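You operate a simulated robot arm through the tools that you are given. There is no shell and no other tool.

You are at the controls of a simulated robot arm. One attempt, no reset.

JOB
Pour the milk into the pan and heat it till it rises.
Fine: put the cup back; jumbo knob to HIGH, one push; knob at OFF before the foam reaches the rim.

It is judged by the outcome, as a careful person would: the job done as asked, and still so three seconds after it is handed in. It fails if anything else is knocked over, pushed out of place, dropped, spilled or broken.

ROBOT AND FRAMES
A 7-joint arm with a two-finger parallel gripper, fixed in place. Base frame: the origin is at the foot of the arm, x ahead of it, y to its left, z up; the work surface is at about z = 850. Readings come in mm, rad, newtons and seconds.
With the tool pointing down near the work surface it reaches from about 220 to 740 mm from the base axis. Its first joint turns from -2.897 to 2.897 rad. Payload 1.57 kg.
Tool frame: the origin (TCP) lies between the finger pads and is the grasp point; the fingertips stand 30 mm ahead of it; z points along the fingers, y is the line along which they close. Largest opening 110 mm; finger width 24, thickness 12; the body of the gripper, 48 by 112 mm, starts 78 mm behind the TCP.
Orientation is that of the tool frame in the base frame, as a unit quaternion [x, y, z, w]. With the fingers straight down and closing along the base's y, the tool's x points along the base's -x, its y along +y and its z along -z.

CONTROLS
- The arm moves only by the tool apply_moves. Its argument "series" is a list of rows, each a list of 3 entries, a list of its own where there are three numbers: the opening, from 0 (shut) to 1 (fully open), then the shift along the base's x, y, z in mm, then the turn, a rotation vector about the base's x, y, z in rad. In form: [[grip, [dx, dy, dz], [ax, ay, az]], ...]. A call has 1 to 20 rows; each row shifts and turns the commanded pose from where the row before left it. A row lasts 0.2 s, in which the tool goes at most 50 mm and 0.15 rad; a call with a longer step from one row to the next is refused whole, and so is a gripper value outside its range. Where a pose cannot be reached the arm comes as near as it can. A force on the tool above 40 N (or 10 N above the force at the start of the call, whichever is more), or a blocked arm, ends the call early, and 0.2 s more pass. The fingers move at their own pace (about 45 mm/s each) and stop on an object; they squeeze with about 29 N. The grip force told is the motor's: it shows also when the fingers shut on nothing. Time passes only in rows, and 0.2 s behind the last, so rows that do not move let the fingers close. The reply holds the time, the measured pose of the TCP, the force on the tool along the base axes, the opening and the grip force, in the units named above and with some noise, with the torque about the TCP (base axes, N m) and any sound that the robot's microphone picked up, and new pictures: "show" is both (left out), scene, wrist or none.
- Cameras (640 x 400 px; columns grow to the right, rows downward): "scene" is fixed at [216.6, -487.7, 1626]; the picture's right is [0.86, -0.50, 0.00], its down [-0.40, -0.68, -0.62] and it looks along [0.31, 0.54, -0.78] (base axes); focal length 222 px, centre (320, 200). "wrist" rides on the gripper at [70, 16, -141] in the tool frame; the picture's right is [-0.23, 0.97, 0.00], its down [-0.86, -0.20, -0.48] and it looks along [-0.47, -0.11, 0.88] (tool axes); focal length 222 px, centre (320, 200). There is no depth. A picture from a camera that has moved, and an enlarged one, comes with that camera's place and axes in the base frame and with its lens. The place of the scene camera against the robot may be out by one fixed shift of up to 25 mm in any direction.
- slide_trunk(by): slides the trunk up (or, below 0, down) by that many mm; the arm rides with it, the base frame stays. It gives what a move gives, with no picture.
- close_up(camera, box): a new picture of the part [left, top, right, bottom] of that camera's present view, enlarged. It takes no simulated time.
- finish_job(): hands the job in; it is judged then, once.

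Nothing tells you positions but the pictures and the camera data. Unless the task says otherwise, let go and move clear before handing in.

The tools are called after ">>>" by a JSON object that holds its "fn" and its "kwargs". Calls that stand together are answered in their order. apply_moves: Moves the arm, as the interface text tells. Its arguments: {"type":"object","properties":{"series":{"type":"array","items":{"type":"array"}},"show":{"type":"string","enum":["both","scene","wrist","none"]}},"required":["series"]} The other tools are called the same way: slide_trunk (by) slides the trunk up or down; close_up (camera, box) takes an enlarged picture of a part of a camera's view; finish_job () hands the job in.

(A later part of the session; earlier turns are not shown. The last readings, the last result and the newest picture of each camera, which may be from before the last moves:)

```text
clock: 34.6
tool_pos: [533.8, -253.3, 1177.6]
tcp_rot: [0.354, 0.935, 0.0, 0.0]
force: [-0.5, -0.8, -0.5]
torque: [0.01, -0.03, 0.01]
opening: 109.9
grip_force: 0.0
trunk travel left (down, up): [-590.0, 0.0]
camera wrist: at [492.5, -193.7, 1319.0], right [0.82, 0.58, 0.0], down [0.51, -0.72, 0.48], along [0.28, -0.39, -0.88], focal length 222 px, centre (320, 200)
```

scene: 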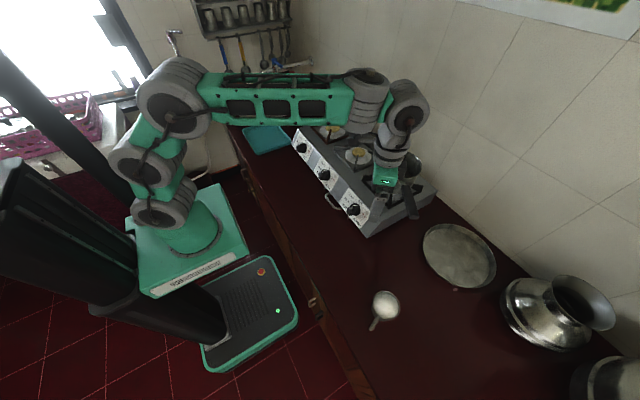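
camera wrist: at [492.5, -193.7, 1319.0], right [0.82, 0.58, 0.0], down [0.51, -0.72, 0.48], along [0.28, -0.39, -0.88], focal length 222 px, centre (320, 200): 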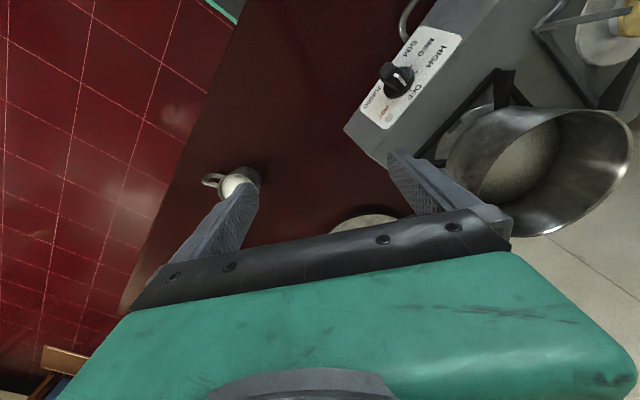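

Good so far. I'll get a zoom of the pan from here and continue creeping outward.

>>> {"fn": "close_up", "kwargs": {"camera": "wrist", "box": [420, 80, 640, 250]}}

>>> {"fn": "apply_moves", "kwargs": {"series": [[1, [25, 15, 0], [0, 0, 0.1455]], [1, [25, 15, 0], [0, 0, 0.1455]], [1, [25, 15, 0], [0, 0, 0.1455]], [1, [0, 0, 0], [0, 0, 0.1455]], [1, [0, 0, 0], [0, 0, 0.145]], [1, [0, 0, 0], [0, 0, 0]]], "show": "none"}}

```text
2.35 times, centred on (530, 165) of wrist
camera zoom: at [492.5, -193.7, 1319.0], right [0.82, 0.58, 0.0], down [0.51, -0.72, 0.48], along [0.28, -0.39, -0.88], focal length 523 px, centre (-174, 282)
```

zoom: 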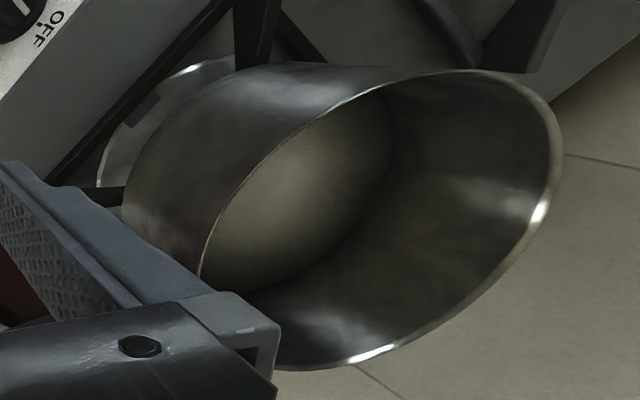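

```text
clock: 36.0
tool_pos: [608.6, -208.3, 1178.0]
tcp_rot: [-0.001, 1.0, 0.001, 0.0]
force: [0.8, -0.2, -0.2]
torque: [-0.01, 0.01, 0.0]
opening: 110.0
grip_force: 0.0
trunk travel left (down, up): [-590.0, 0.0]
```

>>> {"fn": "apply_moves", "kwargs": {"series": [[1, [22, 17, 0], [0, 0, 0]], [1, [22, 17, 0], [0, 0, 0]], [1, [0, 0, 0], [0, 0, 0]]], "show": "none"}}

```text
clock: 36.8
tool_pos: [652.8, -174.9, 1179.1]
tcp_rot: [0.001, 1.0, 0.0, 0.001]
force: [-1.0, -0.6, 0.2]
torque: [-0.01, 0.01, -0.02]
opening: 109.8
grip_force: 0.1
trunk travel left (down, up): [-590.0, 0.0]
```

>>> {"fn": "apply_moves", "kwargs": {"series": [[1, [22, 17, 0], [0, 0, 0]], [1, [22, 17, 0], [0, 0, 0]], [1, [0, 0, 0], [0, 0, 0]]], "show": "none"}}

```text
clock: 37.6
tool_pos: [689.6, -145.9, 1180.3]
tcp_rot: [0.001, 1.0, -0.001, 0.0]
force: [0.8, -0.3, -0.7]
torque: [0.0, 0.0, 0.03]
opening: 109.9
grip_force: 0.0
out of reach, approached as far as the arm can: row 2
trunk travel left (down, up): [-590.0, 0.0]
```

Straight-down reach ends about 60 mm short of the pan centre, so a vertical grasp won't do. I'll instead grasp the cup with the tool pitched about 55° from vertical, which extends reach, and pour sideways toward +y by rolling. I'll rehearse this empty above the pan.

>>> {"fn": "apply_moves", "kwargs": {"series": [[1, [8, -1, 3], [0, -0.12, 0]], [1, [8, -1, 3], [0, -0.12, 0]], [1, [8, -1, 3], [0, -0.12, 0]], [1, [8, -1, 3], [0, -0.12, 0]], [1, [8, -1, 3], [0, -0.12, 0]], [1, [8, -1, 3], [0, -0.12, 0]], [1, [10, 0, 2], [0, -0.12, 0]], [1, [12, 0, 0], [0, -0.12, 0]], [1, [8, 0, 0], [0, 0, 0.131]], [1, [2, 0, 0], [0, 0, 0.131]], [1, [0, 0, 0], [0, 0, 0]]]}}

```text
clock: 40.0
tool_pos: [712.4, -146.7, 1166.2]
tcp_rot: [-0.098, 0.97, 0.024, 0.219]
force: [0.1, 0.3, -0.2]
torque: [-0.01, 0.02, 0.0]
opening: 110.0
grip_force: 0.0
out of reach, approached as far as the arm can: row 4, 5, 6, 7, 8, 9, 10
trunk travel left (down, up): [-590.0, 0.0]
camera wrist: at [588.1, -154.6, 1263.3], right [0.01, 0.99, 0.1], down [0.59, -0.09, 0.8], along [0.8, 0.05, -0.59], focal length 222 px, centre (320, 200)
```

scene: 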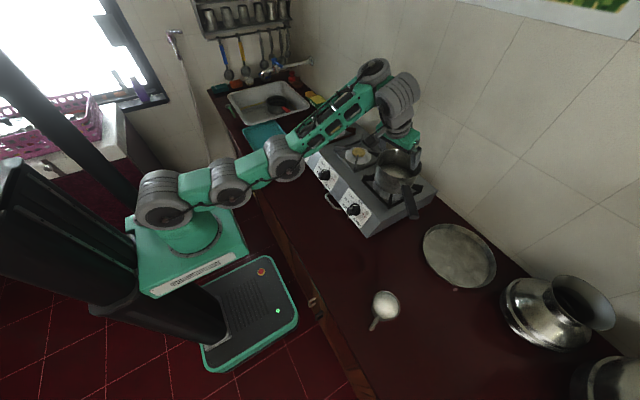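
wrist: 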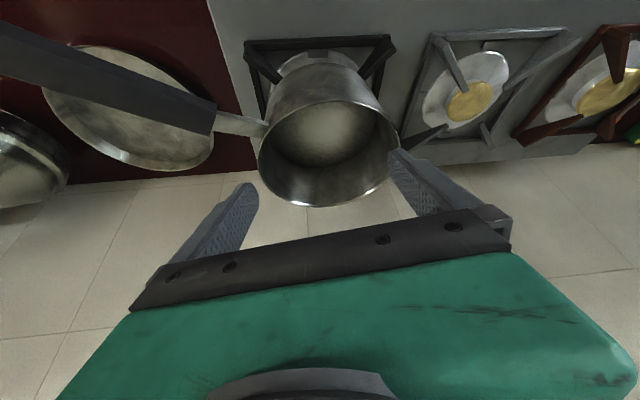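

The arm flipped into an elbow-low posture here and got stuck. I'll back off toward the robot, level the tool out, and check the posture.

>>> {"fn": "apply_moves", "kwargs": {"series": [[1, [-15, -5, 10], [0, 0, 0]], [1, [-25, -10, 5], [0, 0, 0]], [1, [-30, -12, 0], [0, 0, 0]], [1, [-30, -12, 0], [0, 0, 0]], [1, [-30, -12, 0], [0, 0, 0]], [1, [-30, -12, 0], [0, 0, 0]], [1, [-30, -12, 0], [0, 0, 0]], [1, [0, 0, 0], [0, 0, 0]]]}}

```text
clock: 41.8
tool_pos: [649.0, -278.0, 1213.0]
tcp_rot: [-0.096, 0.968, 0.024, 0.232]
force: [-0.7, -0.3, -0.2]
torque: [0.02, 0.01, -0.04]
opening: 110.1
grip_force: 0.0
out of reach, approached as far as the arm can: row 1, 2, 3, 4, 5, 6, 7
trunk travel left (down, up): [-590.0, 0.0]
camera wrist: at [522.5, -286.3, 1308.5], right [0.01, 0.99, 0.1], down [0.57, -0.09, 0.81], along [0.82, 0.05, -0.57], focal length 222 px, centre (320, 200)
```

scene: 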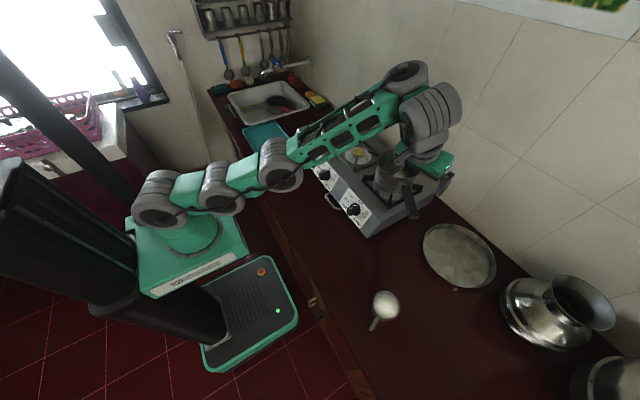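
wrist: 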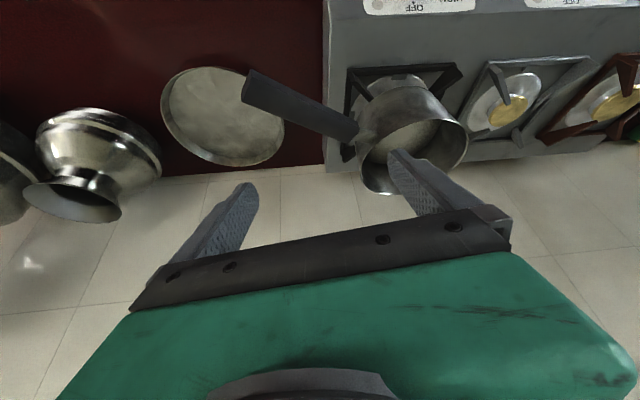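

The arm is near a straight-elbow limit. I'll pull firmly inward and down, away from the pan and cup, to bend the elbow again.

>>> {"fn": "apply_moves", "kwargs": {"series": [[1, [-39, 16, -22], [0, 0, 0]], [1, [-39, 16, -22], [0, 0, 0]], [1, [-39, 16, -22], [0, 0, 0]], [1, [-39, 16, -10], [0, 0, 0]], [1, [0, 0, 0], [0, 0, 0]]]}}

```text
clock: 43.0
tool_pos: [641.7, -303.6, 1189.3]
tcp_rot: [-0.096, 0.968, 0.023, 0.232]
force: [0.0, 0.7, 0.3]
torque: [-0.01, 0.04, 0.0]
opening: 110.1
grip_force: 0.0
out of reach, approached as far as the arm can: row 1, 2, 3, 4
trunk travel left (down, up): [-590.0, 0.0]
camera wrist: at [514.9, -311.4, 1283.2], right [0.01, 0.99, 0.1], down [0.57, -0.09, 0.81], along [0.82, 0.05, -0.57], focal length 222 px, centre (320, 200)
```

scene: 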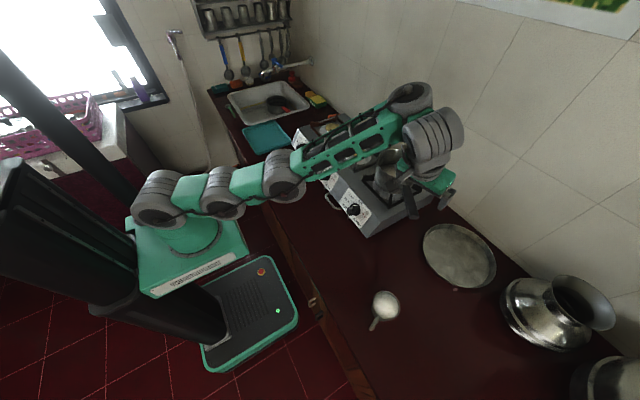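
wrist: 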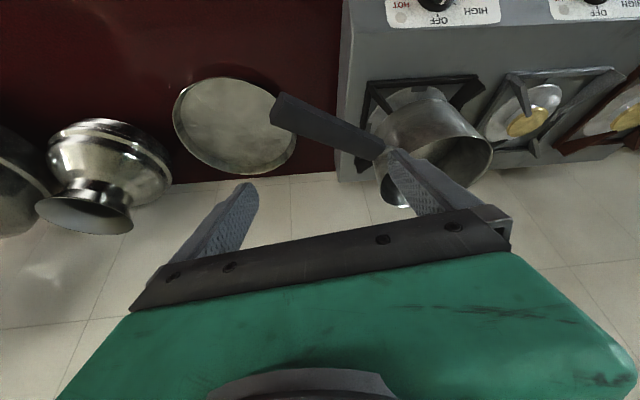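

Still stuck straight, and I'm above the pan handle. I'll swing sideways away from the handle, over the open plate area, then go down there to get the elbow bending.

>>> {"fn": "apply_moves", "kwargs": {"series": [[1, [-21, -40, 3], [0, 0, 0]], [1, [-23, -38, 3], [0, 0, 0]], [1, [-25, -37, 0], [0, 0, 0]], [1, [-27, -36, 0], [0, 0, 0]], [1, [0, 0, 0], [0, 0, 0]]], "show": "scene"}}

```text
clock: 44.2
tool_pos: [531.6, -444.7, 1191.2]
tcp_rot: [-0.096, 0.968, 0.022, 0.233]
force: [0.7, 0.0, -0.1]
torque: [-0.02, 0.01, 0.01]
opening: 110.1
grip_force: 0.0
out of reach, approached as far as the arm can: row 2, 4
trunk travel left (down, up): [-590.0, 0.0]
```

scene: 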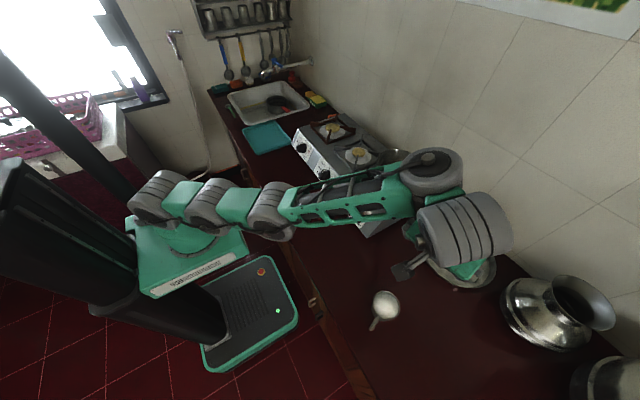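

>>> {"fn": "apply_moves", "kwargs": {"series": [[1, [0, 0, -35], [0, 0, 0]], [1, [0, 0, -35], [0, 0, 0]], [1, [-10, 8, -30], [0, 0, 0]], [1, [-20, 16, -10], [0, 0, 0]], [1, [-20, 16, 0], [0, 0, 0]], [1, [0, 0, 0], [0, 0, 0]]], "show": "scene"}}

```text
clock: 45.6
tool_pos: [530.0, -450.7, 1103.5]
tcp_rot: [-0.096, 0.968, 0.023, 0.232]
force: [-0.2, 0.4, 0.3]
torque: [0.03, 0.01, -0.03]
opening: 110.0
grip_force: 0.0
out of reach, approached as far as the arm can: row 3, 4, 5
trunk travel left (down, up): [-590.0, 0.0]
```

scene: 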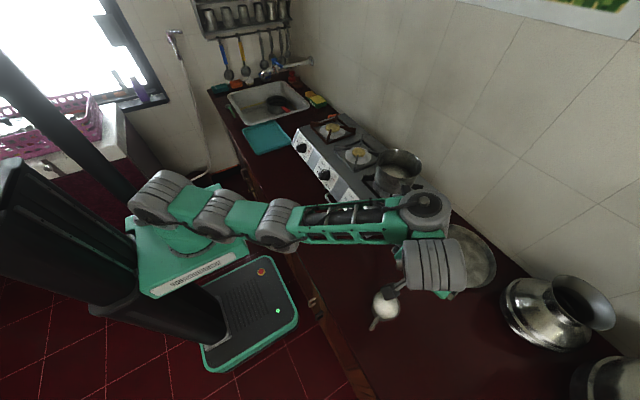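

The elbow stays locked straight for inward motion. I'll swing over the open floor to the right of the robot, where there is room to go low and force the elbow to bend.

>>> {"fn": "apply_moves", "kwargs": {"series": [[0.2, [-30, -33, 2], [0, 0, -0.0646]], [0.2, [-32, -31, 2], [0, 0, -0.0646]], [0.2, [-34, -29, 2], [0, 0, -0.0646]], [0.2, [-36, -27, 0], [0, 0, -0.0646]], [0.2, [-38, -24.5, 0], [0, 0, -0.0646]], [0.2, [-39, -22, 0], [0, 0, -0.0646]], [0.2, [-40.5, -19.5, 0], [0, 0, -0.0646]], [0.2, [-42, -17, 0], [0, 0, -0.0646]], [0.2, [-43, -14, 0], [0, 0, -0.0646]], [0.2, [-43.5, -11, 0], [0, 0, -0.0646]], [0.2, [-43, -8, 0], [0, 0, -0.0646]], [0.2, [0, 0, 0], [0, 0, 0]]], "show": "both"}}

```text
clock: 48.2
tool_pos: [114.9, -648.4, 1107.3]
tcp_rot: [0.247, 0.94, -0.06, 0.226]
force: [0.2, -0.5, 0.6]
torque: [-0.06, 0.01, 0.01]
opening: 22.1
grip_force: 0.2
out of reach, approached as far as the arm can: row 2, 4, 6, 8, 10
trunk travel left (down, up): [-590.0, 0.0]
camera wrist: at [12.4, -571.3, 1201.6], right [0.66, 0.75, 0.1], down [0.38, -0.44, 0.82], along [0.66, -0.5, -0.57], focal length 222 px, centre (320, 200)
```

scene: 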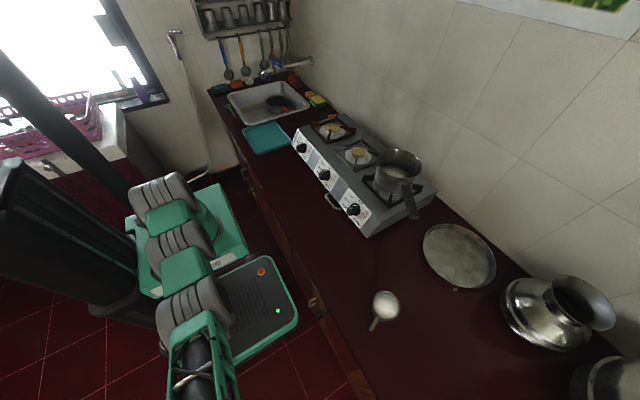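
wrist: 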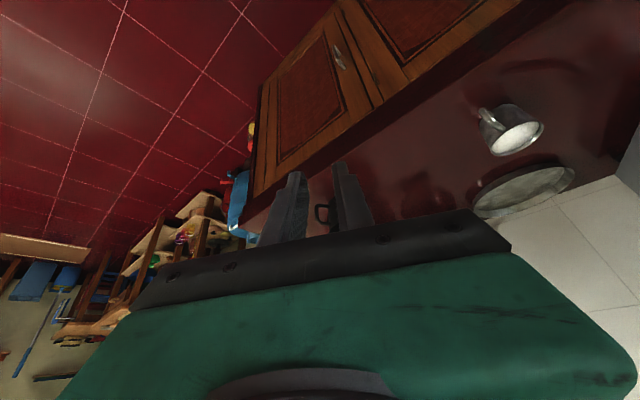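

>>> {"fn": "apply_moves", "kwargs": {"series": [[0.2, [0, 0, -45], [0, 0, 0]], [0.2, [0, 0, -45], [0, 0, 0]], [0.2, [0, 0, -45], [0, 0, 0]], [0.2, [0, 0, -45], [0, 0, 0]], [0.2, [0, 0, -45], [0, 0, 0]], [0.2, [0, 0, 0], [0, 0, 0]]], "show": "scene"}}

```text
clock: 49.6
tool_pos: [114.5, -648.1, 1106.0]
tcp_rot: [0.246, 0.941, -0.06, 0.225]
force: [-0.1, 0.1, 0.0]
torque: [0.03, 0.02, 0.02]
opening: 21.6
grip_force: 0.1
out of reach, approached as far as the arm can: row 1, 2, 3, 4, 5
trunk travel left (down, up): [-590.0, 0.0]
```

scene: 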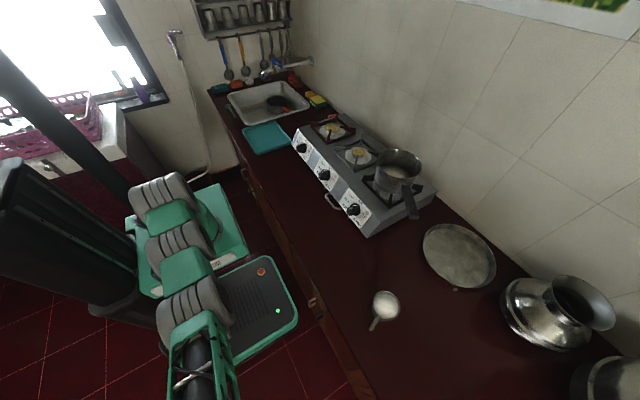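

The elbow is in a low configuration with the shoulder at its limit. I'll move up and inward, which that configuration allows, and look at the posture.

>>> {"fn": "apply_moves", "kwargs": {"series": [[0.2, [-3, 20, 40], [0, 0, 0]], [0.2, [-3, 20, 40], [0, 0, 0]], [0.2, [-3, 20, 40], [0, 0, 0]], [0.2, [-3, 20, 40], [0, 0, 0]], [0.2, [-3, 20, 40], [0, 0, 0]], [0.2, [0, 0, 0], [0, 0, 0]]], "show": "scene"}}

```text
clock: 51.0
tool_pos: [96.9, -575.8, 1314.6]
tcp_rot: [0.248, 0.941, -0.06, 0.225]
force: [0.4, -0.4, 0.2]
torque: [-0.06, -0.06, -0.01]
opening: 22.3
grip_force: 0.2
out of reach, approached as far as the arm can: row 1, 2, 3
trunk travel left (down, up): [-590.0, 0.0]
```

scene: 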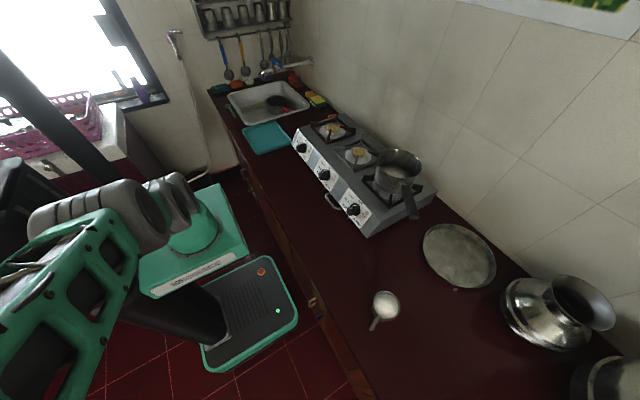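

>>> {"fn": "apply_moves", "kwargs": {"series": [[0.2, [18, 30, 8], [0, 0, 0]], [0.2, [18, 30, 8], [0, 0, 0]], [0.2, [18, 30, 8], [0, 0, 0]], [0.2, [18, 30, 8], [0, 0, 0]], [0.2, [18, 30, 8], [0, 0, 0]], [0.2, [18, 30, 8], [0, 0, 0]], [0.2, [18, 30, 8], [0, 0, 0]], [0.2, [18, 30, 8], [0, 0, 0]], [0.2, [0, 0, 0], [0, 0, 0]]], "show": "scene"}}

```text
clock: 53.0
tool_pos: [234.7, -369.2, 1434.9]
tcp_rot: [0.247, 0.941, -0.058, 0.224]
force: [-0.4, 0.0, 0.4]
torque: [-0.01, -0.01, 0.01]
opening: 21.9
grip_force: 0.0
out of reach, approached as far as the arm can: row 2, 3, 4, 5, 6, 7
trunk travel left (down, up): [-590.0, 0.0]
```

scene: 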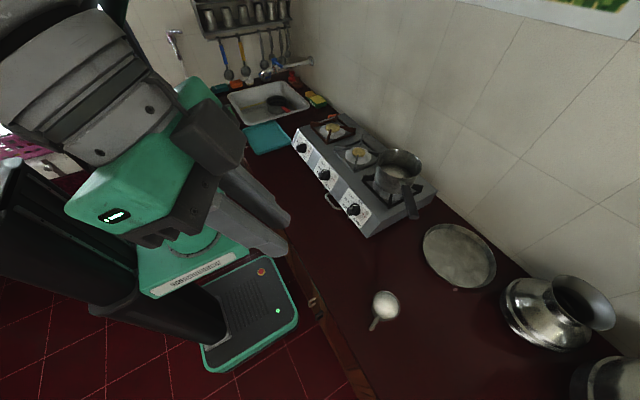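

>>> {"fn": "apply_moves", "kwargs": {"series": [[0.2, [14, 25, 0], [0, 0, 0]], [0.2, [14, 25, 0], [0, 0, 0]], [0.2, [14, 25, 0], [0, 0, 0]], [0.2, [14, 25, 0], [0, 0, 0.1]], [0.2, [14, 25, 0], [0, 0, 0.1]], [0.2, [14, 25, 0], [0, 0, 0.1]], [0.2, [14, 25, 0], [0, 0, 0.1]], [0.2, [14, 25, 0], [0, 0, 0.1]], [0.2, [14, 25, 0], [0, 0, 0]], [0.2, [14, 25, 0], [0, 0, 0]], [0.2, [0, 0, 0], [0, 0, 0]]], "show": "scene"}}

```text
clock: 55.4
tool_pos: [371.9, -120.8, 1450.0]
tcp_rot: [0.008, 0.972, -0.003, 0.233]
force: [-0.5, -0.9, 0.1]
torque: [-0.01, -0.02, -0.02]
opening: 22.2
grip_force: 0.0
out of reach, approached as far as the arm can: row 1, 2, 3
trunk travel left (down, up): [-590.0, 0.0]
```

scene: 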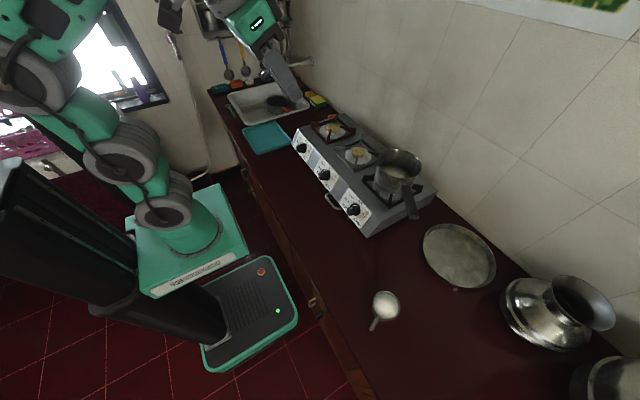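

The posture has recovered to elbow-high, like the start. Now I'll set the trunk back down by 43 and work step by step toward the pan with the tool at about 55°, staying well inside reach.

>>> {"fn": "slide_trunk", "kwargs": {"by": -43}}

>>> {"fn": "apply_moves", "kwargs": {"series": [[0.2, [12, -2, -26], [-0.003, -0.08, 0.003]], [0.2, [12, -2, -26], [0, -0.08, 0]], [0.2, [12, -2, -26], [0, -0.08, 0]], [0.2, [12, -2, -26], [0, -0.08, 0]], [0.2, [12, -2, -26], [0, -0.08, 0]], [0.2, [8, -2, -6], [0, -0.08, 0]], [0.2, [0, 0, 0], [0, 0, 0]]], "show": "scene"}}

```text
clock: 56.3
tool_pos: [372.2, -119.5, 1406.8]
tcp_rot: [0.007, 0.972, -0.002, 0.233]
force: [0.0, 0.1, -0.5]
torque: [0.01, 0.01, 0.01]
opening: 22.2
grip_force: 0.2
trunk travel left (down, up): [-547.0, 43.0]
```

```text
clock: 57.9
tool_pos: [450.5, -158.3, 1566.3]
tcp_rot: [0.005, 0.89, -0.002, 0.455]
force: [0.0, -0.5, 0.6]
torque: [0.03, 0.0, -0.01]
opening: 22.0
grip_force: 0.1
out of reach, approached as far as the arm can: row 1, 2, 3, 4, 5, 6
trunk travel left (down, up): [-547.0, 43.0]
```

scene: 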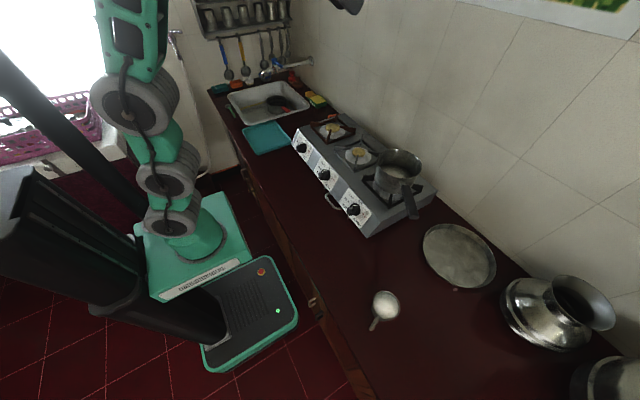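

The high posture resists large tilt when close in. Earlier the arm managed tilts of 53–99° comfortably after extending outward, so I'll recreate that by extending outward while tilting, high above everything.

>>> {"fn": "apply_moves", "kwargs": {"series": [[0.2, [40, 5, -10], [0, -0.13, 0]], [0.2, [40, 5, -15], [0, -0.13, 0]], [0.2, [40, 5, -20], [0, -0.13, 0]], [0.2, [40, 5, -25], [0, -0.13, 0]], [0.2, [40, 5, -25], [0, -0.13, 0]], [0.2, [40, 5, -25], [0, -0.13, 0]], [0.2, [0, 0, 0], [0, 0, 0]]], "show": "scene"}}

```text
clock: 59.5
tool_pos: [523.3, -101.5, 1621.3]
tcp_rot: [0.013, 0.809, -0.01, 0.587]
force: [-0.8, 0.2, -0.3]
torque: [0.0, 0.0, -0.03]
opening: 21.9
grip_force: 0.1
out of reach, approached as far as the arm can: row 1, 2, 3, 4, 5, 6
trunk travel left (down, up): [-547.0, 43.0]
```

scene: 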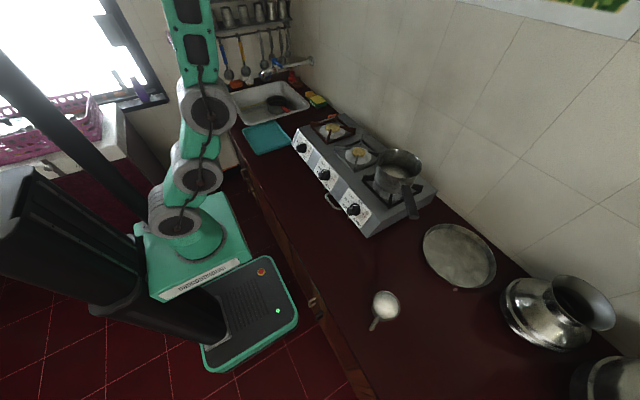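

>>> {"fn": "apply_moves", "kwargs": {"series": [[0.2, [25, 0, -25], [0, 0, 0]], [0.2, [25, 0, -25], [0, 0, 0]], [0.2, [0, 0, 0], [0, 0, 0]]], "show": "none"}}

>>> {"fn": "apply_moves", "kwargs": {"series": [[0.2, [0, 25, -15], [0, 0, 0]], [0.2, [0, 25, -15], [0, 0, 0]], [0.2, [0, 0, 0], [0, 0, 0]]], "show": "none"}}

```text
clock: 60.3
tool_pos: [546.7, -81.8, 1605.6]
tcp_rot: [0.014, 0.815, -0.012, 0.578]
force: [0.3, -1.3, 0.3]
torque: [0.02, -0.02, -0.03]
opening: 22.0
grip_force: 0.1
out of reach, approached as far as the arm can: row 1, 2
trunk travel left (down, up): [-547.0, 43.0]
```

```text
clock: 61.1
tool_pos: [562.9, -34.0, 1609.1]
tcp_rot: [0.013, 0.811, -0.01, 0.585]
force: [0.0, -0.1, -0.9]
torque: [0.02, -0.01, -0.04]
opening: 22.2
grip_force: 0.0
out of reach, approached as far as the arm can: row 1, 2
trunk travel left (down, up): [-547.0, 43.0]
```

The arm took the elbow-low posture again. I'll go back to the original start-like pose with the tool down to restore elbow-high, then go out while keeping the wrist at a comfortable distance.

>>> {"fn": "apply_moves", "kwargs": {"series": [[0.2, [-21, -9, -10], [0, 0.12, 0]], [0.2, [-21, -9, -15], [0, 0.12, 0]], [0.2, [-21, -9, -20], [0, 0.12, 0]], [0.2, [-21, -9, -20], [0, 0.12, 0]], [0.2, [-21, -9, -25], [0, 0.12, 0]], [0.2, [-21, -9, -25], [0, 0.12, 0]], [0.2, [-21, -9, -25], [0, 0.12, 0]], [0.2, [-21, -9, -25], [0, 0.12, 0]], [0.2, [-20, -9, -25], [0, 0.12, 0]], [0.2, [0, 0, 0], [0, 0.12, 0]], [0.2, [0, 0, 0], [0, 0, 0]]], "show": "scene"}}

```text
clock: 63.3
tool_pos: [377.3, -115.2, 1419.2]
tcp_rot: [0.003, 0.999, -0.017, 0.04]
force: [19.3, -6.0, -22.9]
torque: [-0.07, 0.51, -0.18]
opening: 21.9
grip_force: 0.0
trunk travel left (down, up): [-547.0, 43.0]
stopped in row 11: the force on the tool passed its limit at 96 N (the readings are from after the stop); the commanded pose is now the measured one
```

scene: 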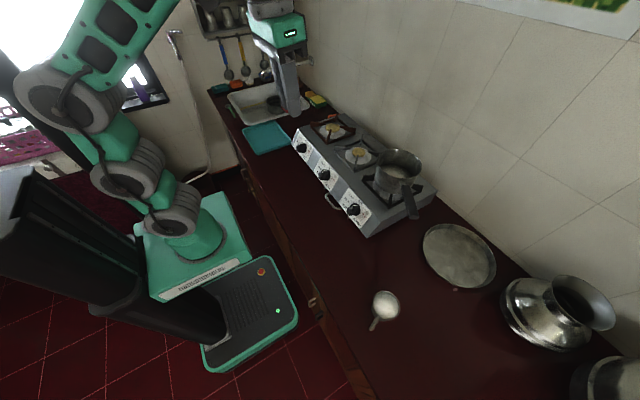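

>>> {"fn": "apply_moves", "kwargs": {"series": [[0.2, [5, 0, -5], [0, 0.02, 0]], [0.2, [5, 0, -5], [0, 0.02, 0]], [0.2, [5, 0, -5], [0, 0.02, 0]], [0.2, [0, 0, 0], [0, 0, 0]]], "show": "none"}}

```text
clock: 63.6
tool_pos: [380.1, -115.2, 1416.5]
tcp_rot: [0.0, 0.999, -0.018, 0.036]
force: [10.7, -2.7, -12.3]
torque: [-0.09, 0.33, -0.14]
opening: 22.0
grip_force: 0.1
trunk travel left (down, up): [-547.0, 43.0]
stopped in row 1: the force on the tool passed its limit at 49 N (the readings are from after the stop); the commanded pose is now the measured one
```

>>> {"fn": "apply_moves", "kwargs": {"series": [[0.2, [8, 0, -8], [0, 0, 0]], [0.2, [8, 0, -10], [0, 0, 0]], [0.2, [8, 0, -15], [0, 0, 0]], [0.2, [0, 0, 0], [0, 0, 0]]], "show": "none"}}

```text
clock: 64.6
tool_pos: [403.9, -113.3, 1382.8]
tcp_rot: [0.001, 0.999, -0.018, 0.035]
force: [-0.2, 0.8, 0.2]
torque: [0.02, -0.01, 0.0]
opening: 21.6
grip_force: 0.0
trunk travel left (down, up): [-547.0, 43.0]
```

Contact gone; that was the arm against itself in its start pose. Now I'll move out with the tool down, then tilt while extending so the wrist stays at a comfortable distance.

>>> {"fn": "apply_moves", "kwargs": {"series": [[0.2, [24, 0, -30], [0.036, 0.07, 0.002]], [0.2, [24, 0, -30], [0, 0, 0]], [0.2, [24, 0, -30], [0, 0, 0]], [0.2, [24, 0, -30], [0, 0, 0]], [0.2, [24, 0, -30], [0, 0, 0]], [0.2, [24, 0, -30], [0, 0, 0]], [0.2, [0, 0, 0], [0, 0, 0]]], "show": "scene"}}

```text
clock: 66.2
tool_pos: [550.2, -113.8, 1201.1]
tcp_rot: [0.0, 1.0, 0.0, 0.001]
force: [0.1, -0.1, -0.2]
torque: [-0.02, 0.02, -0.03]
opening: 22.0
grip_force: 0.1
trunk travel left (down, up): [-547.0, 43.0]
```

scene: 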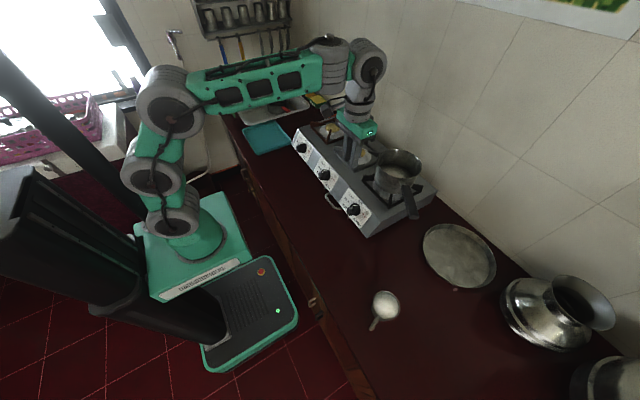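

>>> {"fn": "apply_moves", "kwargs": {"series": [[0.2, [28, 0, 9], [0, -0.1, 0]], [0.2, [28, 0, 11], [0, -0.1, 0]], [0.2, [0, 0, 0], [0, 0, 0]]], "show": "scene"}}

```text
clock: 67.0
tool_pos: [607.2, -115.2, 1223.2]
tcp_rot: [0.0, 0.995, 0.0, 0.101]
force: [-0.2, -0.5, -0.1]
torque: [0.0, 0.03, -0.02]
opening: 22.3
grip_force: 0.0
trunk travel left (down, up): [-547.0, 43.0]
```

scene: 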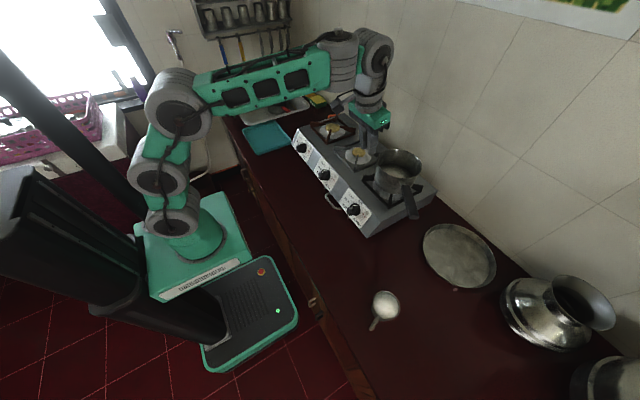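

>>> {"fn": "apply_moves", "kwargs": {"series": [[0.2, [22, 0, 3], [0, -0.1, 0]], [0.2, [22, 0, 3], [0, -0.1, 0]], [0.2, [0, 0, 0], [0, 0, 0]]], "show": "scene"}}

```text
clock: 67.8
tool_pos: [649.1, -115.4, 1229.8]
tcp_rot: [0.0, 0.98, -0.001, 0.2]
force: [0.2, 0.1, -0.1]
torque: [0.0, -0.02, 0.02]
opening: 22.1
grip_force: 0.0
trunk travel left (down, up): [-547.0, 43.0]
```

scene: 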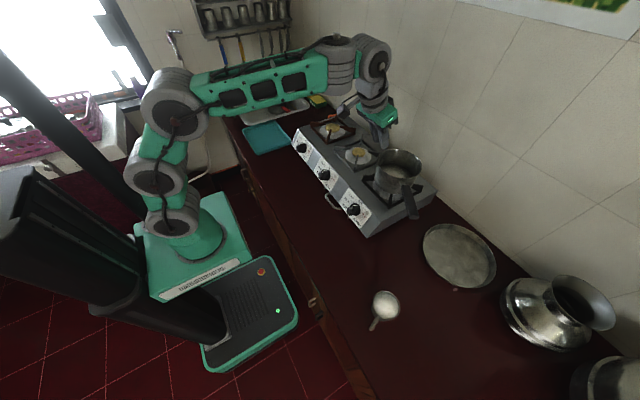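

>>> {"fn": "apply_moves", "kwargs": {"series": [[0.2, [20, 0, 0], [0, -0.1, 0]], [0.2, [20, 0, 0], [0, -0.1, 0]], [0.2, [18, 0, 0], [0, -0.1, 0]], [0.2, [0, 0, 0], [0, 0, 0]]], "show": "scene"}}

```text
clock: 68.8
tool_pos: [705.8, -114.7, 1229.0]
tcp_rot: [-0.001, 0.939, -0.001, 0.344]
force: [-0.8, -0.7, 0.5]
torque: [0.0, 0.03, 0.03]
opening: 22.0
grip_force: 0.1
trunk travel left (down, up): [-547.0, 43.0]
```

scene: 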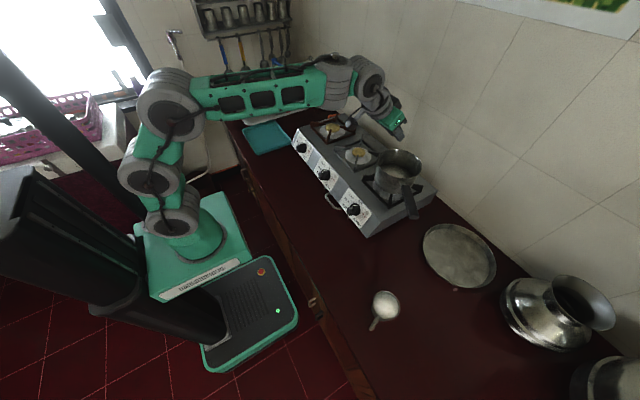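

>>> {"fn": "apply_moves", "kwargs": {"series": [[0.2, [16, -5, -5], [0, -0.1, 0]], [0.2, [16, -8, -5], [0, -0.1, 0]], [0.2, [16, -8, -5], [0, -0.09, 0]], [0.2, [16, -8, -5], [0, 0, 0]], [0.2, [0, -8, -10], [0, 0, 0]], [0.2, [0, 0, 0], [0, 0, 0]]], "show": "scene"}}

```text
clock: 70.2
tool_pos: [769.8, -151.5, 1199.6]
tcp_rot: [0.0, 0.879, -0.001, 0.476]
force: [0.9, -0.3, 0.8]
torque: [0.0, 0.01, -0.04]
opening: 22.0
grip_force: 0.1
trunk travel left (down, up): [-547.0, 43.0]
```

scene: 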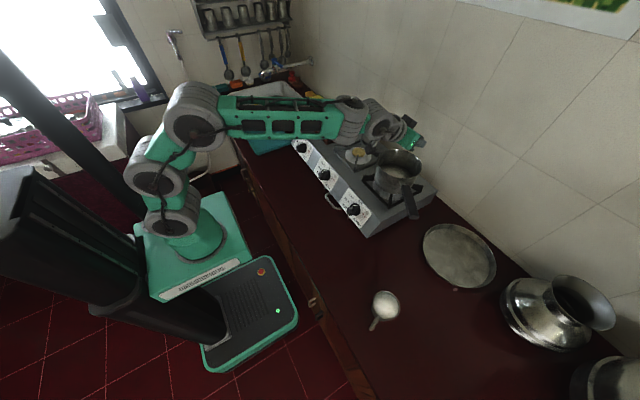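

The upright pour pose (tool at 57°) is reached over the pan with a healthy elbow-high posture. Now I'll rehearse the sideways roll.

>>> {"fn": "apply_moves", "kwargs": {"series": [[0.2, [0, 0, 0], [0, 0, 0.13]], [0.2, [0, 0, 0], [0, 0, 0.13]], [0.2, [0, 0, 0], [-0.14, 0, 0]], [0.2, [0, 0, 0], [-0.14, 0, 0]], [0.2, [0, 0, 0], [-0.14, 0, 0]], [0.2, [0, 0, 0], [-0.14, 0, 0]], [0.2, [0, 0, 0], [0, 0, 0]]], "show": "scene"}}

```text
clock: 71.8
tool_pos: [769.8, -152.9, 1199.6]
tcp_rot: [-0.241, 0.855, -0.182, 0.423]
force: [-0.6, 0.4, -0.7]
torque: [-0.02, 0.01, 0.01]
opening: 21.8
grip_force: 0.1
trunk travel left (down, up): [-547.0, 43.0]
```

scene: 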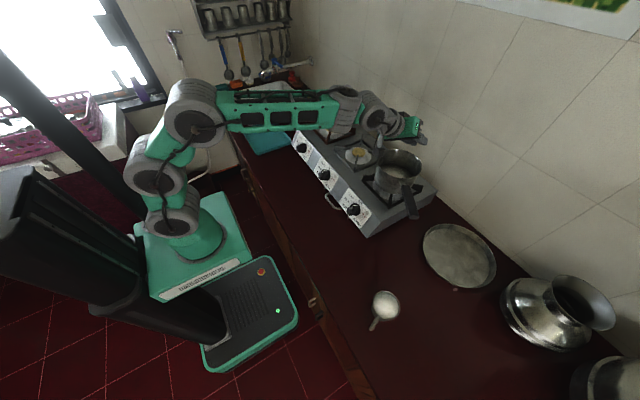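

>>> {"fn": "apply_moves", "kwargs": {"series": [[0.2, [0, 0, 0], [-0.14, 0, 0]], [0.2, [0, 0, 0], [-0.14, 0, 0]], [0.2, [0, 0, 0], [-0.14, 0, 0]], [0.2, [0, 0, 0], [-0.14, 0, 0]], [0.2, [0, 0, 0], [-0.14, 0, 0]], [0.2, [0, 0, 0], [-0.14, 0, 0]], [0.2, [0, 0, 0], [-0.14, 0, 0]], [0.2, [0, 0, 0], [-0.14, 0, 0]], [0.2, [0, 0, 0], [0, 0, 0]]], "show": "both"}}

>>> {"fn": "close_up", "kwargs": {"camera": "scene", "box": [350, 90, 460, 220]}}

```text
clock: 73.8
tool_pos: [770.8, -152.6, 1199.2]
tcp_rot: [-0.428, 0.628, -0.608, 0.228]
force: [0.1, 0.7, 0.5]
torque: [0.03, -0.01, 0.05]
opening: 22.1
grip_force: 0.1
trunk travel left (down, up): [-547.0, 43.0]
camera wrist: at [615.5, -129.6, 1221.6], right [-0.13, 0.08, -0.99], down [0.12, 0.99, 0.07], along [0.98, -0.11, -0.14], focal length 222 px, centre (320, 200)
```

scene: 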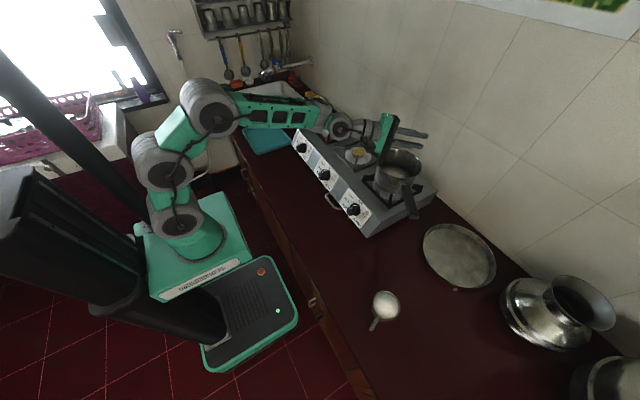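
wrist: 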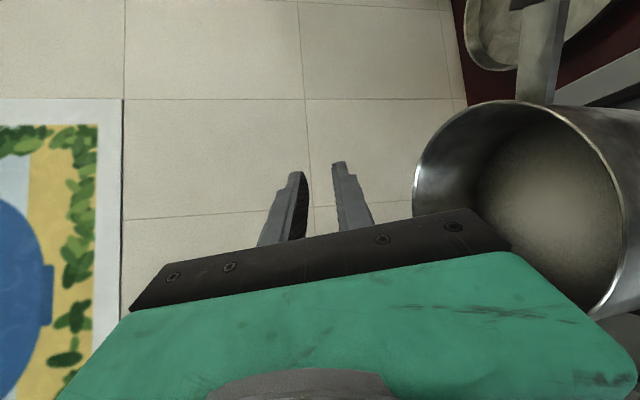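

```text
3.08 times, centred on (405, 155) of scene
camera zoom: at [216.6, -487.7, 1626.0], right [0.86, -0.5, 0.0], down [-0.4, -0.68, -0.62], along [0.31, 0.54, -0.78], focal length 684 px, centre (58, 338)
```

zoom: 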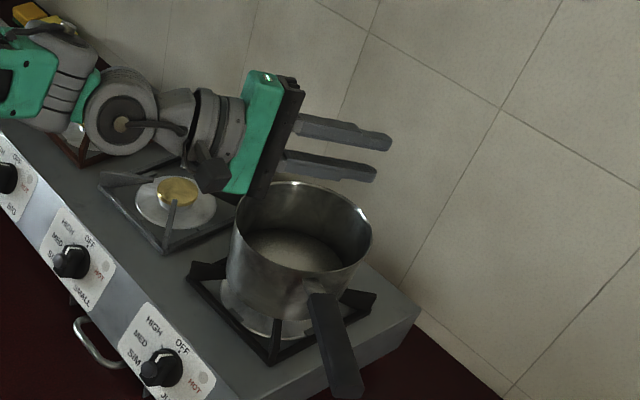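

The full roll works. Refined pan centre is about (762, -128), rim z≈1087. Now I'll unroll and head back to the cup with the same tool pitch.

>>> {"fn": "apply_moves", "kwargs": {"series": [[0.2, [0, 0, 0], [0.14, 0, 0]], [0.2, [0, 0, 0], [0.14, 0, 0]], [0.2, [0, 0, 0], [0.14, 0, 0]], [0.2, [0, 0, 0], [0.14, 0, 0]], [0.2, [0, 0, 0], [0.14, 0, 0]], [0.2, [0, 0, 0], [0.14, 0, 0]], [0.2, [0, 0, 0], [0.14, 0, 0]], [0.2, [0, 0, 0], [0.14, 0, 0]], [0.2, [0, 0, 0], [0.14, 0, 0]], [0.2, [0, 0, 0], [0.14, 0, 0]], [0.2, [0, 0, 0], [0.14, 0, 0]], [0.2, [0, 0, 0], [0.14, 0, 0]], [0.2, [0, 0, 0], [0, 0, 0]]], "show": "none"}}

>>> {"fn": "slide_trunk", "kwargs": {"by": -40}}

>>> {"fn": "apply_moves", "kwargs": {"series": [[0.2, [-20, -20, 20], [0, 0, -0.0576]], [0.2, [-30, -30, 10], [0, 0, -0.0576]], [0.2, [-30, -30, 0], [0, 0, -0.0576]], [0.2, [-30, -30, 0], [0, 0, -0.0576]], [0.2, [-30, -30, 0], [0, 0, -0.0576]], [0.2, [0, 0, 0], [0, 0, 0]]], "show": "scene"}}

```text
clock: 76.6
tool_pos: [770.9, -152.0, 1198.9]
tcp_rot: [-0.113, 0.872, 0.062, 0.473]
force: [0.0, 0.1, 0.4]
torque: [0.01, 0.0, 0.04]
opening: 21.8
grip_force: 0.1
trunk travel left (down, up): [-547.0, 43.0]
```

```text
clock: 77.5
tool_pos: [770.1, -153.2, 1157.3]
tcp_rot: [-0.114, 0.872, 0.061, 0.473]
force: [0.2, 0.0, 0.8]
torque: [0.0, 0.02, 0.03]
opening: 22.0
grip_force: 0.0
trunk travel left (down, up): [-507.0, 83.0]
```

```text
clock: 78.9
tool_pos: [628.1, -291.1, 1185.7]
tcp_rot: [0.012, 0.879, -0.007, 0.476]
force: [0.3, 0.2, -0.3]
torque: [-0.03, -0.02, -0.01]
opening: 22.1
grip_force: 0.1
trunk travel left (down, up): [-507.0, 83.0]
```

scene: 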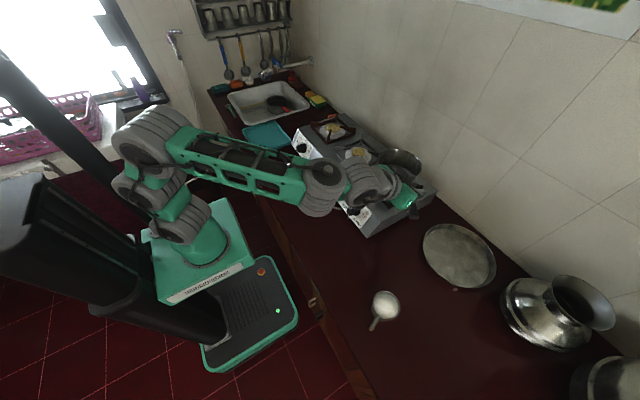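

>>> {"fn": "apply_moves", "kwargs": {"series": [[0.6, [-26, -27, -8], [0, 0, -0.048]], [1, [-26, -27, -14], [0, 0, -0.048]], [1, [-26, -27, -16], [0, 0, -0.048]], [1, [-26, -27, -18], [0, 0, -0.048]], [1, [-26, -27, -20], [0, 0, -0.048]], [1, [-25, -28, -20], [0, 0, -0.048]], [1, [0, 0, 0], [0, 0, 0]]]}}

```text
clock: 80.5
tool_pos: [474.1, -457.6, 1094.4]
tcp_rot: [0.139, 0.868, -0.077, 0.471]
force: [0.0, -0.5, 0.4]
torque: [0.0, -0.04, 0.0]
opening: 110.2
grip_force: 0.1
trunk travel left (down, up): [-507.0, 83.0]
camera wrist: at [330.5, -392.4, 1112.8], right [0.42, 0.89, 0.19], down [0.0, -0.21, 0.98], along [0.91, -0.41, -0.09], focal length 222 px, centre (320, 200)
```

scene: 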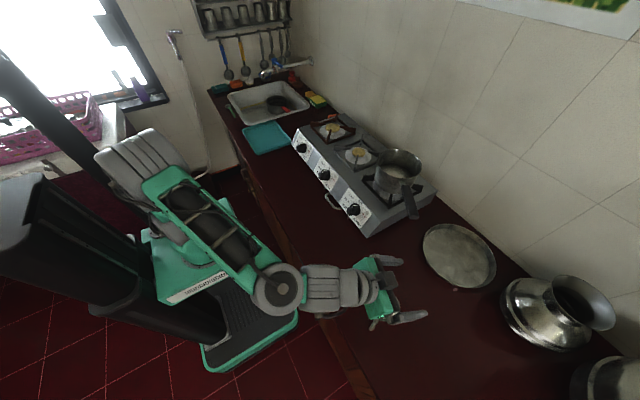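
wrist: 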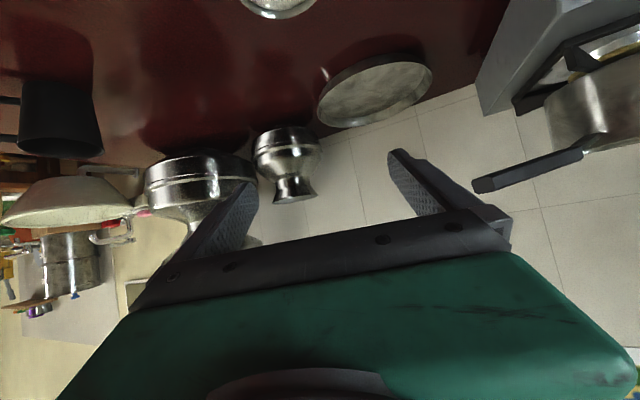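

Good, no reach trouble. I'll descend toward the cup and check alignment before going all the way.

>>> {"fn": "apply_moves", "kwargs": {"series": [[1, [-0.5, 2, -30], [0, 0, 0]], [1, [0, 0, -35], [0, 0, 0]], [1, [0, 0, -35], [0, 0, 0]], [1, [0, 0, -30], [0, 0, 0]], [1, [0, 0, 0], [0, 0, 0]]]}}

>>> {"fn": "close_up", "kwargs": {"camera": "scene", "box": [330, 240, 450, 340]}}

```text
clock: 81.7
tool_pos: [475.9, -454.4, 962.2]
tcp_rot: [0.138, 0.868, -0.076, 0.47]
force: [-0.1, -0.2, -0.4]
torque: [0.02, -0.01, -0.02]
opening: 110.1
grip_force: 0.1
trunk travel left (down, up): [-507.0, 83.0]
camera wrist: at [331.2, -389.2, 981.3], right [0.42, 0.89, 0.19], down [0.0, -0.21, 0.98], along [0.91, -0.41, -0.09], focal length 222 px, centre (320, 200)
```

scene: 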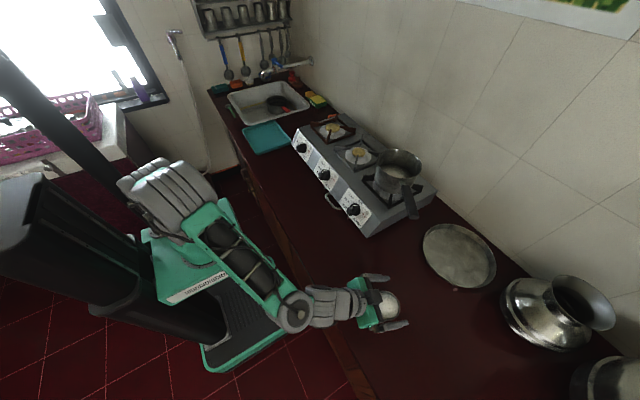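
wrist: 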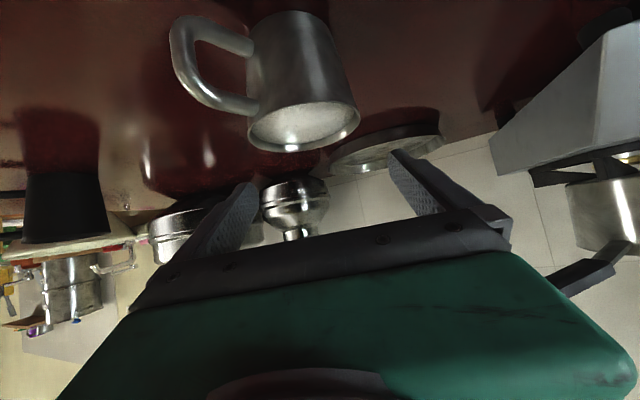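

```text
4.00 times, centred on (390, 290) of scene
camera zoom: at [216.6, -487.7, 1626.0], right [0.86, -0.5, 0.0], down [-0.4, -0.68, -0.62], along [0.31, 0.54, -0.78], focal length 889 px, centre (40, -160)
```

zoom: 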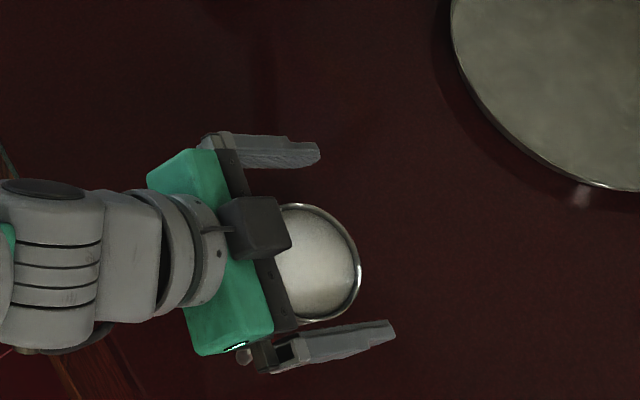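

I can see the cup is slightly tapered with a tall loop handle, rim near z≈909. I'll turn the heading by 13° so the handle sits safely between the fingers and palm.

>>> {"fn": "apply_moves", "kwargs": {"series": [[1, [-1.5, 0, 0], [0, 0, 0.115]], [1, [-1, 0, 0], [0, 0, 0.115]], [1, [0, 0, -20], [0, 0, 0]], [1, [0, 0, 0], [0, 0, 0]]]}}

>>> {"fn": "close_up", "kwargs": {"camera": "wrist", "box": [140, 0, 460, 230]}}

```text
clock: 82.7
tool_pos: [473.7, -454.1, 942.7]
tcp_rot: [0.037, 0.878, -0.021, 0.476]
force: [0.4, 0.2, 0.8]
torque: [0.01, -0.01, 0.02]
opening: 110.0
grip_force: 0.0
trunk travel left (down, up): [-507.0, 83.0]
camera wrist: at [318.8, -423.0, 962.3], right [0.21, 0.96, 0.19], down [0.05, -0.2, 0.98], along [0.98, -0.19, -0.09], focal length 222 px, centre (320, 200)
```

scene: 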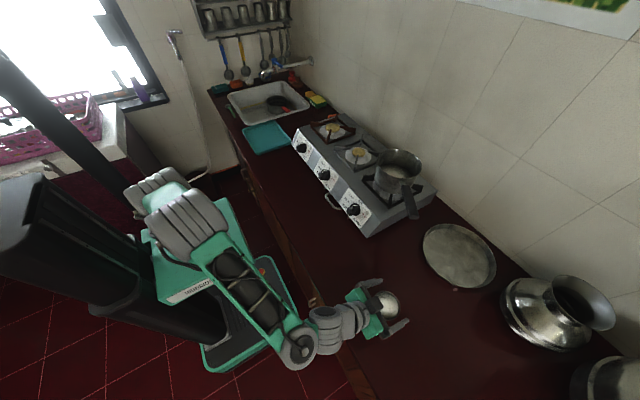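
wrist: 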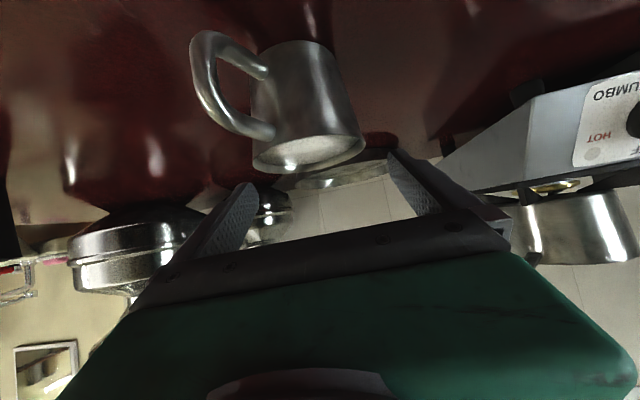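

```text
1.74 times, centred on (300, 115) of wrist
camera zoom: at [318.8, -423.0, 962.3], right [0.21, 0.96, 0.19], down [0.05, -0.2, 0.98], along [0.98, -0.19, -0.09], focal length 386 px, centre (355, 348)
```

zoom: 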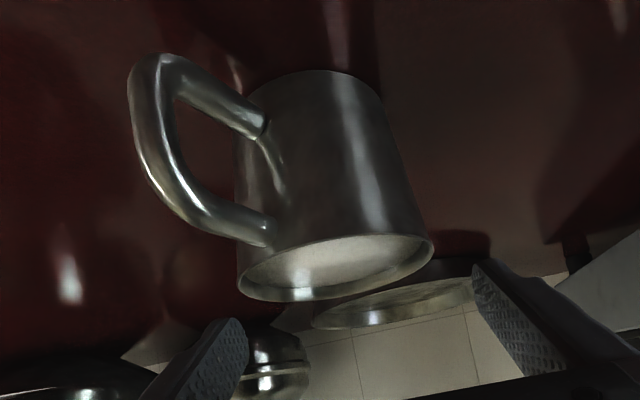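

>>> {"fn": "apply_moves", "kwargs": {"series": [[1, [0, -0.5, 0], [0, 0, 0.12]], [1, [0, 0, -20], [0, 0, 0]], [1, [0, 0, -20], [0, 0, 0]], [1, [0, 0, 0], [0, 0, 0]]]}}

```text
clock: 83.7
tool_pos: [472.7, -453.5, 902.4]
tcp_rot: [-0.016, 0.879, 0.008, 0.476]
force: [0.0, 0.2, -0.7]
torque: [-0.01, 0.04, -0.01]
opening: 110.2
grip_force: 0.0
trunk travel left (down, up): [-507.0, 83.0]
camera wrist: at [316.2, -441.8, 920.9], right [0.09, 0.98, 0.19], down [0.07, -0.2, 0.98], along [0.99, -0.07, -0.09], focal length 222 px, centre (320, 200)
```

scene: 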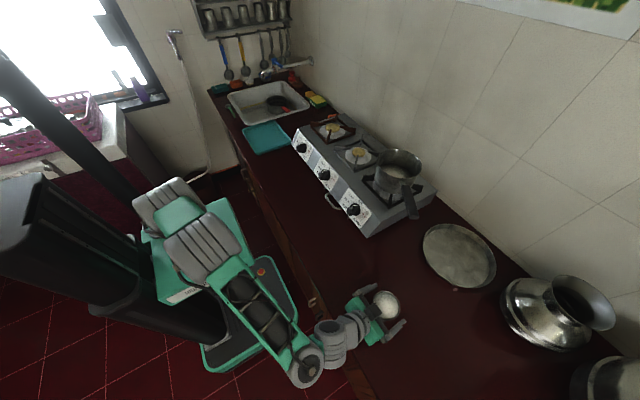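
wrist: 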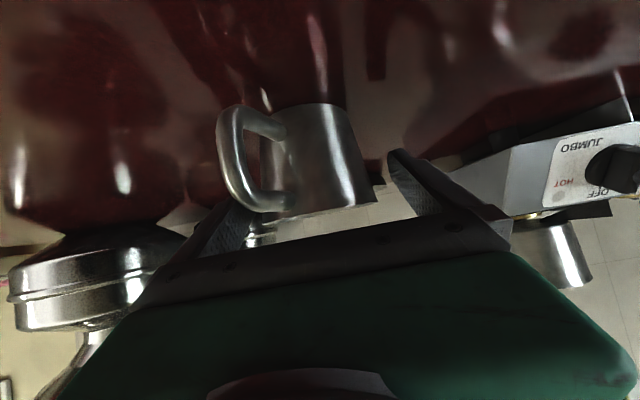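

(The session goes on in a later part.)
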